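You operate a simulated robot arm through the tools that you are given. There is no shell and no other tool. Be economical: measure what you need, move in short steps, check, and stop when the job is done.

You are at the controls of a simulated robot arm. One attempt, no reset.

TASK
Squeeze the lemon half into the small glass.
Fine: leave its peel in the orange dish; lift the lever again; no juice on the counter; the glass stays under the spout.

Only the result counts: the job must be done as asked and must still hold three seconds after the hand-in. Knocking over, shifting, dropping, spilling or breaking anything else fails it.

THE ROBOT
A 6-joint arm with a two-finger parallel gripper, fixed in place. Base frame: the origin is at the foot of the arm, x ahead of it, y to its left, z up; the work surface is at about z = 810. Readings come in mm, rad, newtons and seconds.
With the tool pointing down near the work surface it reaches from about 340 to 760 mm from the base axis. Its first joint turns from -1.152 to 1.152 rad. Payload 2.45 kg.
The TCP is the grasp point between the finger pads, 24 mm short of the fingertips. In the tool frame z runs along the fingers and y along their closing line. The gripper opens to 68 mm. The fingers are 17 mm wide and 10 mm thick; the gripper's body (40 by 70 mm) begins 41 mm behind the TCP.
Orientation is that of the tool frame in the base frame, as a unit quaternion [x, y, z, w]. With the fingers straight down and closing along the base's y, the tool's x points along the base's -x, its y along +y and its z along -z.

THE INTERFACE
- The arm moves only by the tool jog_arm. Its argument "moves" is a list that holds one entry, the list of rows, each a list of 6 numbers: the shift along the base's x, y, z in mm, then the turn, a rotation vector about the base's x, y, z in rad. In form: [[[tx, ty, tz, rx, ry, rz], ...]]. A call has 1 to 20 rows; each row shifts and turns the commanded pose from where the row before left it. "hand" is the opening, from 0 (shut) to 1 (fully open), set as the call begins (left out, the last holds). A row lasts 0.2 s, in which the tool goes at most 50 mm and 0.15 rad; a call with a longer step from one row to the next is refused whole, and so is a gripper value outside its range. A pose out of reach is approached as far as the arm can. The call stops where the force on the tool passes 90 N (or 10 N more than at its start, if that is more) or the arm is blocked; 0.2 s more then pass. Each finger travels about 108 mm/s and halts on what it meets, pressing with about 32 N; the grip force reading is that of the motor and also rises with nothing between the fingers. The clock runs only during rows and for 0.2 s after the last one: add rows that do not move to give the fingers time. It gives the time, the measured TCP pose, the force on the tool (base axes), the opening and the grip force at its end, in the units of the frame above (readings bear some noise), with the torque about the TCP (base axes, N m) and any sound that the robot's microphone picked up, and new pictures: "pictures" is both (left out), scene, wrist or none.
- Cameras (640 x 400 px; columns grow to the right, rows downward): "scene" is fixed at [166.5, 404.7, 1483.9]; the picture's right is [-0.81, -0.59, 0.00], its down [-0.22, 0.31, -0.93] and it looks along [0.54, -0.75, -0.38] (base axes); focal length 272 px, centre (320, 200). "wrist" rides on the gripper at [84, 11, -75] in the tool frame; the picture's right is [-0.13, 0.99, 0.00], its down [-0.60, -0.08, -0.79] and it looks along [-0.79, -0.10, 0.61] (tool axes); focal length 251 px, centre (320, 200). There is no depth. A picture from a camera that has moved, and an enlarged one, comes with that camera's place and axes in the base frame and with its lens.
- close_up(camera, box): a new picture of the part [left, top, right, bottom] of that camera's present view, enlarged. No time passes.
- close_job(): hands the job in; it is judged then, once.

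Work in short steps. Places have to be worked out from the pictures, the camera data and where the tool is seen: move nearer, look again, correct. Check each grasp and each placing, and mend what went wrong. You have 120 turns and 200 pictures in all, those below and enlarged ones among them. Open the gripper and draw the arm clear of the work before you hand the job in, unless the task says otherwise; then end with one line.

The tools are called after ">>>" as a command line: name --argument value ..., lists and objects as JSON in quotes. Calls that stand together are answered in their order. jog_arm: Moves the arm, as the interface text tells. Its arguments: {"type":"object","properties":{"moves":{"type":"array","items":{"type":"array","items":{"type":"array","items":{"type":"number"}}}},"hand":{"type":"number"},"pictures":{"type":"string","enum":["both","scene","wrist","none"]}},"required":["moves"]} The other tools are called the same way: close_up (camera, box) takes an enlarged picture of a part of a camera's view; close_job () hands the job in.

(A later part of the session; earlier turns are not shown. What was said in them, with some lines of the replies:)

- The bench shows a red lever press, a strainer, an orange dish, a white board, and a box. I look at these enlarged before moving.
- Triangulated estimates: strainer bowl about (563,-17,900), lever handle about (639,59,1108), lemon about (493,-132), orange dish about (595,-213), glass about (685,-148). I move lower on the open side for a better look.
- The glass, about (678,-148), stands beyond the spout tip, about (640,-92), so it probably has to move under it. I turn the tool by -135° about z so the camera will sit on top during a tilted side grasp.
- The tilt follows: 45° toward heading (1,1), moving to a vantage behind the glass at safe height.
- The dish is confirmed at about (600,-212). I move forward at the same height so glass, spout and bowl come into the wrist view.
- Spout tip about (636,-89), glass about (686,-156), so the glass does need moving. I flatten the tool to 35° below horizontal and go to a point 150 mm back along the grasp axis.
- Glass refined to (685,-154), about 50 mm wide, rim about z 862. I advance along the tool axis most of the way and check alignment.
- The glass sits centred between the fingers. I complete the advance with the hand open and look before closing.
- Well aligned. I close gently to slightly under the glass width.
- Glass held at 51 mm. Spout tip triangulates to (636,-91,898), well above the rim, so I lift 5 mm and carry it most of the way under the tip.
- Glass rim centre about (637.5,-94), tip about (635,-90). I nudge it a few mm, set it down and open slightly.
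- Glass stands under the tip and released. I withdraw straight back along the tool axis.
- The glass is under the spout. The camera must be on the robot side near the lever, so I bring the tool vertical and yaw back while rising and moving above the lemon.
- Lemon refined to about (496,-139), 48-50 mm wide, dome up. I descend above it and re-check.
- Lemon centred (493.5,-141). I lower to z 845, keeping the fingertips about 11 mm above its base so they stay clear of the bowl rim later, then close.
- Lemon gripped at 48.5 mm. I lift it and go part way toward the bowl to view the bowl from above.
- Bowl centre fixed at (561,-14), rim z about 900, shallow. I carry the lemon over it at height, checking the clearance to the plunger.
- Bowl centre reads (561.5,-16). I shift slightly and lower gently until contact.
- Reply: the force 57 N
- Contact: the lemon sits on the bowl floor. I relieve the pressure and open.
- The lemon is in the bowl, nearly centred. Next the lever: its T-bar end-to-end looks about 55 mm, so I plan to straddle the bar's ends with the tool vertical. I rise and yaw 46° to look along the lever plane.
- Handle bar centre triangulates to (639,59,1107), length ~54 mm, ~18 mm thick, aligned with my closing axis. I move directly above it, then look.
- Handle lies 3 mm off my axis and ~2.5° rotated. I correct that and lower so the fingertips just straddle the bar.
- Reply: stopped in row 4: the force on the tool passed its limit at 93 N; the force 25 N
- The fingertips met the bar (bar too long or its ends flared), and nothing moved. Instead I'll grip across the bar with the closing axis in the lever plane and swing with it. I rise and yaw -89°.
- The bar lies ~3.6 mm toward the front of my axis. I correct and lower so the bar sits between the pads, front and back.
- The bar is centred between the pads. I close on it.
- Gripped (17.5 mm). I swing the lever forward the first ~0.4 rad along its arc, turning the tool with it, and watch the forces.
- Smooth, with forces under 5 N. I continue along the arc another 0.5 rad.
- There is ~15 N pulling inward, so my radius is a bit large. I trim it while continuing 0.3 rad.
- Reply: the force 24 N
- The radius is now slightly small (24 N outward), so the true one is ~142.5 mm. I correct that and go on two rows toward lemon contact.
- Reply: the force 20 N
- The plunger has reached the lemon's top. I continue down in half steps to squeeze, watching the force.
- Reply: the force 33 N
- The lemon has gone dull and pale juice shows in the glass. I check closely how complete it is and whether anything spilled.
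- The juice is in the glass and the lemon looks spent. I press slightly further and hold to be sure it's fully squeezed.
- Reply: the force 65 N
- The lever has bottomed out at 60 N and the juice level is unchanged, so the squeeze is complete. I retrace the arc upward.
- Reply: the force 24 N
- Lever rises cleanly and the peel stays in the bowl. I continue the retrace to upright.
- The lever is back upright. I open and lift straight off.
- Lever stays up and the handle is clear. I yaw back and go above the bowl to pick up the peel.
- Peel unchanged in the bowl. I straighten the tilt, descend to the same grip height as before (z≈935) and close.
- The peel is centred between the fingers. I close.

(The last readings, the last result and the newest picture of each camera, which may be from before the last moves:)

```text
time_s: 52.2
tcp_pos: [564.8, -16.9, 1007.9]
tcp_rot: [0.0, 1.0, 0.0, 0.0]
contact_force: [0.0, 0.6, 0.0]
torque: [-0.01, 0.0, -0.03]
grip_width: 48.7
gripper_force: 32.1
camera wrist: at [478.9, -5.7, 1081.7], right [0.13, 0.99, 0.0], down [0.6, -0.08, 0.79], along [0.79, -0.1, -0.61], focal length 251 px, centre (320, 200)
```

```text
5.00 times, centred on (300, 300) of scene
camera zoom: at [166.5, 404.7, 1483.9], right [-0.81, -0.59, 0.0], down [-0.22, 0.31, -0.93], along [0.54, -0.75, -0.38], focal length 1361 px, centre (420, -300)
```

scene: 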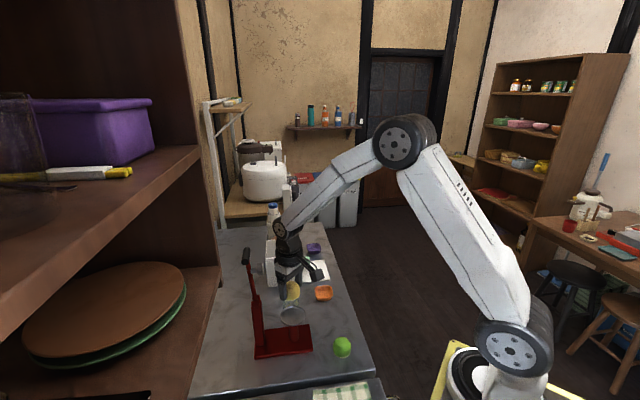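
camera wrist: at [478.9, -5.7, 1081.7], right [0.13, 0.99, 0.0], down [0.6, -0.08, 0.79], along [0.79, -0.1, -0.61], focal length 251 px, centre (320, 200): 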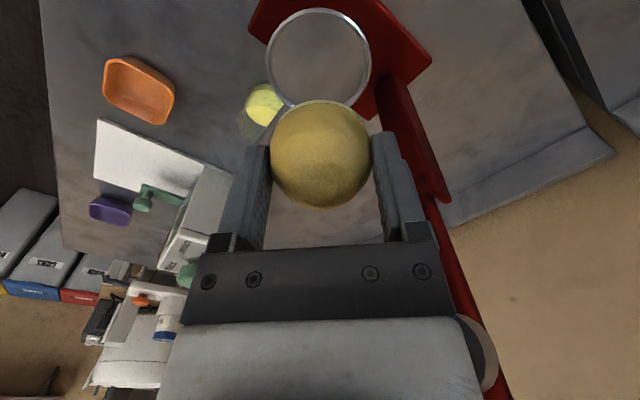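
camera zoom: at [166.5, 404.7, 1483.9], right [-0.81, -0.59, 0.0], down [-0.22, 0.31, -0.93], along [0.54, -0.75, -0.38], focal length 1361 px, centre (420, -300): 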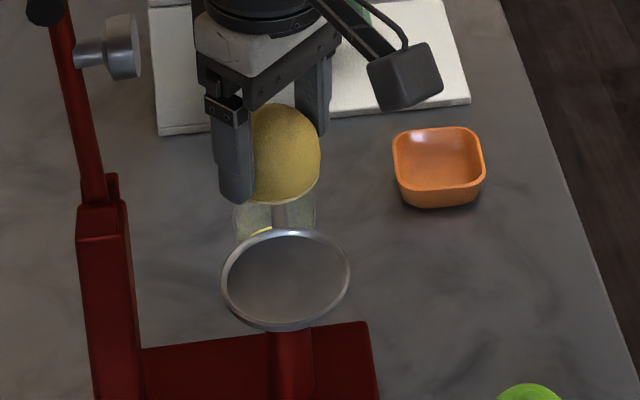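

Peel held, juice in the glass. I carry it over the orange dish at height.

>>> jog_arm --moves '[[[6, -35, 0, 0, 0, 0], [6, -40, 0, 0, 0, 0], [6, -40, 0, 0, 0, 0], [6, -40, 0, 0, 0, 0], [7, -41, 0, 0, 0, 0], [0, 0, -30, 0, 0, 0]]]'

>>> close_up --camera "wrist" --box '[200, 0, 440, 150]'

>>> close_up --camera "scene" --box '[260, 250, 360, 330]'

```text
time_s: 53.6
tcp_pos: [593.5, -214.2, 976.7]
tcp_rot: [0.001, 1.0, -0.001, 0.002]
contact_force: [0.3, -0.4, 0.1]
torque: [0.0, 0.02, 0.01]
grip_width: 48.8
gripper_force: 32.2
camera wrist: at [508.7, -202.6, 1051.1], right [0.13, 0.99, 0.0], down [0.6, -0.08, 0.79], along [0.79, -0.1, -0.61], focal length 251 px, centre (320, 200)
```

scene: 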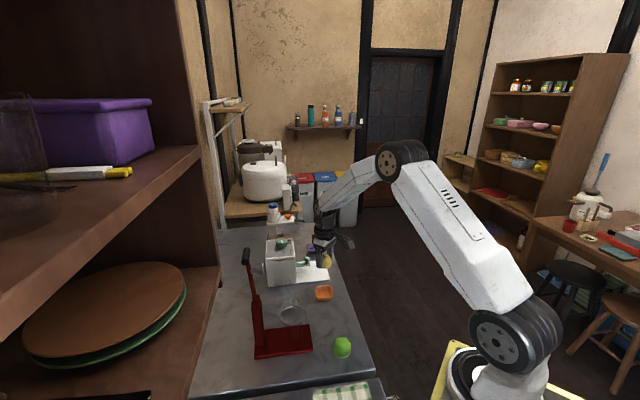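
wrist: 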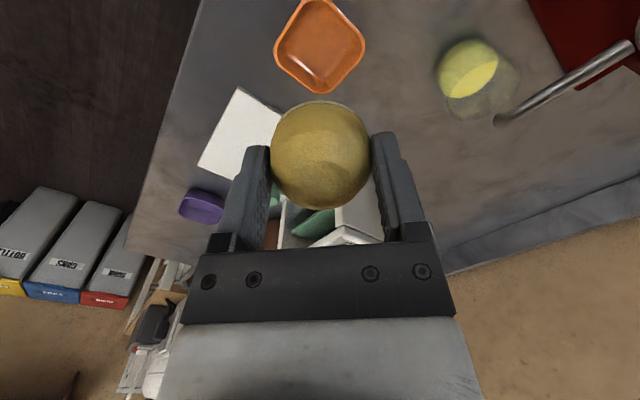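

```text
2.67 times, centred on (320, 75) of wrist
camera zoom: at [508.7, -202.6, 1051.1], right [0.13, 0.99, 0.0], down [0.6, -0.08, 0.79], along [0.79, -0.1, -0.61], focal length 670 px, centre (320, 533)
```

zoom: 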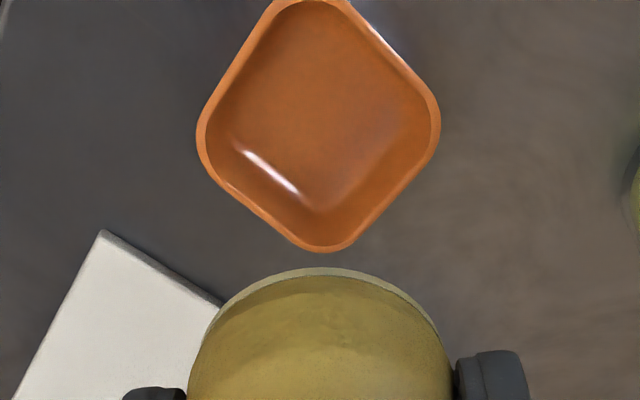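

```text
5.00 times, centred on (310, 290) of scene
camera zoom: at [166.5, 404.7, 1483.9], right [-0.81, -0.59, 0.0], down [-0.22, 0.31, -0.93], along [0.54, -0.75, -0.38], focal length 1361 px, centre (370, -250)
```

zoom: 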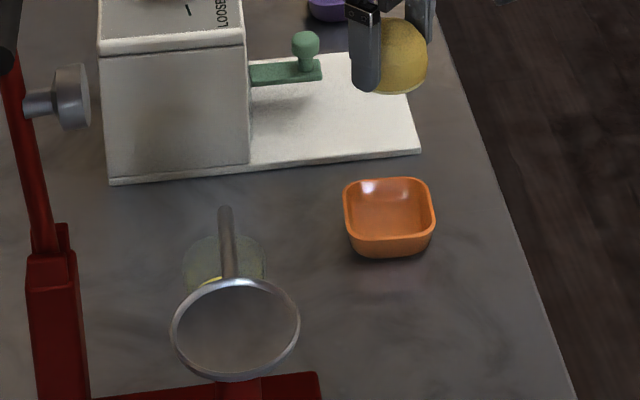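

Dish centre reads (592,-213), directly below. I lower so the fingertips stay just above its rim.

>>> jog_arm --moves '[[[-1, 1, -40, 0, 0, 0], [0, 0, -40, 0, 0, 0], [0, 0, -20, 0, 0, 0], [0, 0, -8, 0, 0, 0]]]'

>>> close_up --camera "scene" --box '[290, 260, 360, 310]'

```text
time_s: 54.6
tcp_pos: [592.3, -210.8, 870.1]
tcp_rot: [0.001, 1.0, 0.0, 0.0]
contact_force: [0.2, -0.1, -0.9]
torque: [-0.01, 0.0, -0.02]
grip_width: 48.8
gripper_force: 31.5
camera wrist: at [507.4, -200.0, 943.9], right [0.13, 0.99, 0.0], down [0.6, -0.08, 0.79], along [0.79, -0.1, -0.61], focal length 251 px, centre (320, 200)
```

scene: 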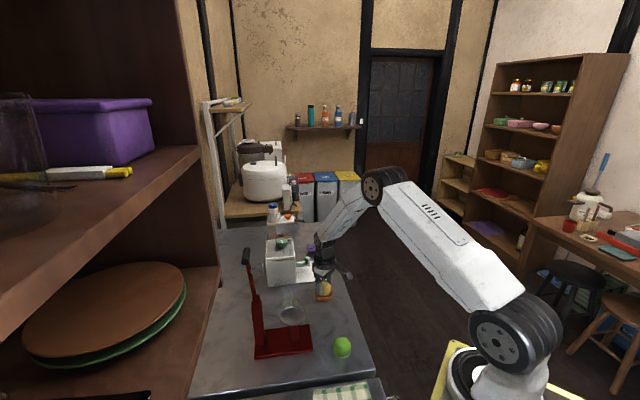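
wrist: 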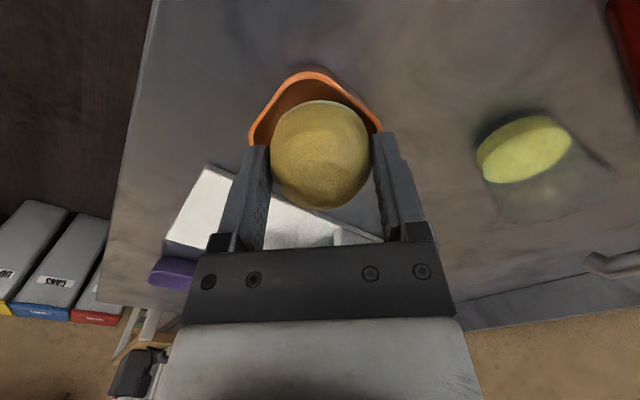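

```text
8.00 times, centred on (325, 285) of scene
camera zoom: at [166.5, 404.7, 1483.9], right [-0.81, -0.59, 0.0], down [-0.22, 0.31, -0.93], along [0.54, -0.75, -0.38], focal length 2177 px, centre (280, -480)
```

zoom: 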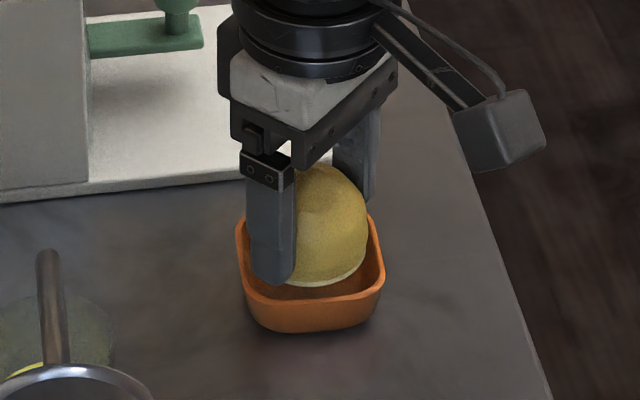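

The peel is over the dish. I lower 3 mm more and open.

>>> jog_arm --moves '[[[0, -1.5, -3, 0, 0, 0], [0, 0, 0, 0, 0, 0]]]' --pictures "none"

>>> jog_arm --moves '[[[0, 0, 0, 0, 0, 0], [0, 0, 0, 0, 0, 0]]]' --hand 0.9

>>> close_up --camera "scene" --box '[290, 260, 360, 310]'

```text
time_s: 55.2
tcp_pos: [592.1, -214.0, 867.1]
tcp_rot: [0.001, 1.0, 0.0, 0.0]
contact_force: [-0.1, 0.0, -0.5]
torque: [-0.01, 0.02, -0.01]
grip_width: 48.7
gripper_force: 31.8
```

```text
time_s: 55.8
tcp_pos: [593.6, -213.5, 867.0]
tcp_rot: [0.001, 1.0, 0.0, 0.001]
contact_force: [-0.5, -0.1, 0.5]
torque: [-0.02, -0.02, -0.02]
grip_width: 61.4
gripper_force: 0.0
camera wrist: at [507.6, -201.7, 941.2], right [0.13, 0.99, 0.0], down [0.6, -0.08, 0.79], along [0.79, -0.1, -0.61], focal length 251 px, centre (320, 200)
```

scene: 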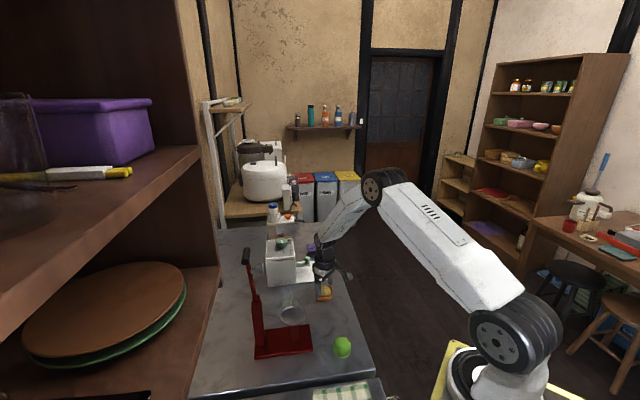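
wrist: 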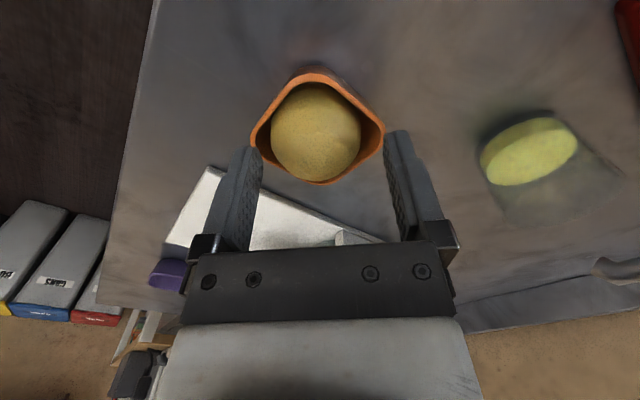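

```text
8.00 times, centred on (325, 285) of scene
camera zoom: at [166.5, 404.7, 1483.9], right [-0.81, -0.59, 0.0], down [-0.22, 0.31, -0.93], along [0.54, -0.75, -0.38], focal length 2177 px, centre (280, -480)
```

zoom: 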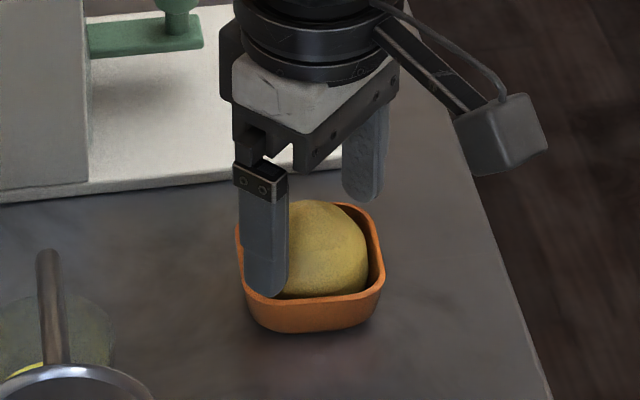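

Peel dropped flat into the dish. I lift straight up and retreat, then take a final look.

>>> jog_arm --moves '[[[0, 0, 10, 0, 0, 0], [0, 0, 30, 0, 0, 0], [0, 0, 45, 0, 0, 0], [0, 0, 45, 0, 0, 0], [-25, 0, 40, 0, 0, 0], [-40, 0, 20, 0, 0, 0], [-40, 0, 20, 0, 0, 0]]]'

>>> close_up --camera "scene" --box '[230, 230, 350, 330]'

>>> close_up --camera "wrist" --box '[240, 0, 640, 180]'

```text
time_s: 57.4
tcp_pos: [487.5, -214.3, 1074.8]
tcp_rot: [0.001, 1.0, 0.0, 0.001]
contact_force: [-0.2, 0.0, 0.4]
torque: [0.03, 0.03, 0.01]
grip_width: 61.4
gripper_force: 0.1
camera wrist: at [402.6, -202.7, 1148.8], right [0.13, 0.99, 0.0], down [0.6, -0.08, 0.79], along [0.79, -0.1, -0.61], focal length 251 px, centre (320, 200)
```

scene: 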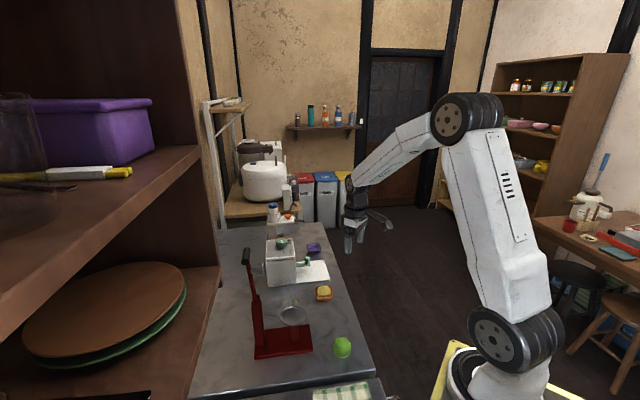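
wrist: 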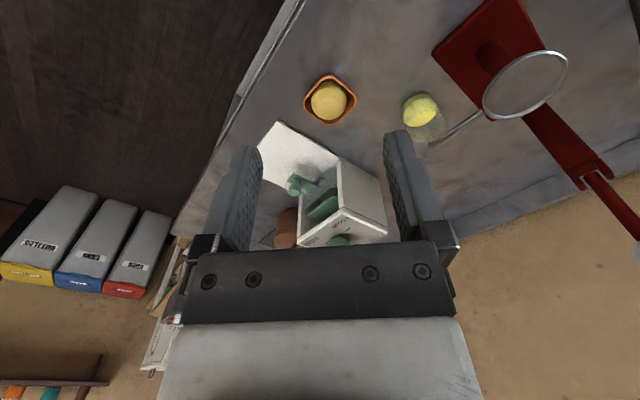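

```text
4.00 times, centred on (290, 280) of scene
camera zoom: at [166.5, 404.7, 1483.9], right [-0.81, -0.59, 0.0], down [-0.22, 0.31, -0.93], along [0.54, -0.75, -0.38], focal length 1089 px, centre (440, -120)
```

zoom: 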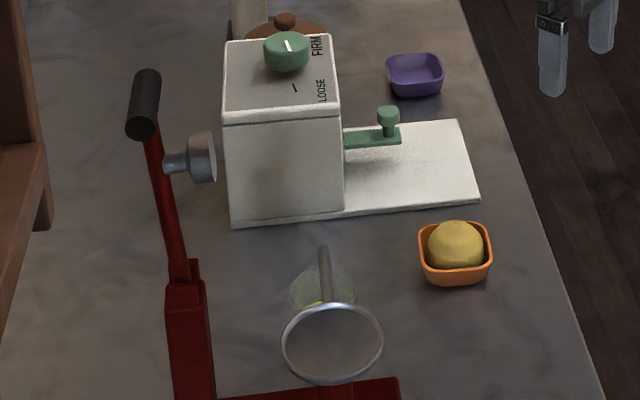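

```text
1.60 times, centred on (440, 90) of wrist
camera zoom: at [402.6, -202.7, 1148.8], right [0.13, 0.99, 0.0], down [0.6, -0.08, 0.79], along [0.79, -0.1, -0.61], focal length 402 px, centre (128, 376)
```

zoom: 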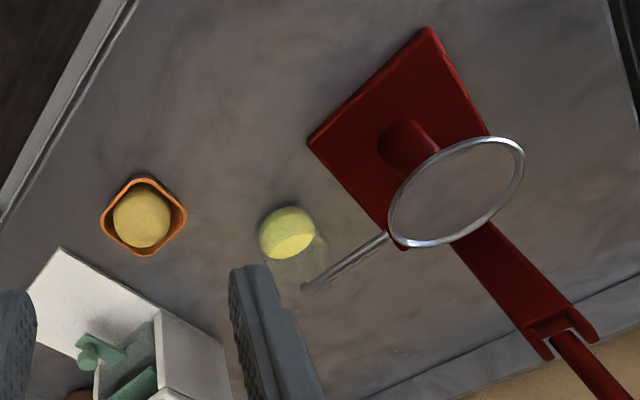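

The peel is in the orange dish, the lever is up, the glass with juice stands under the spout, and I see no juice on the counter. I hand in.

>>> close_job

```text
The job is handed in.
```

I squeezed the lemon half into the small glass and handed the job in. The glass, which I first had to move, stands under the spout, the lever is up, the peel is in the orange dish, and I saw no juice on the counter.
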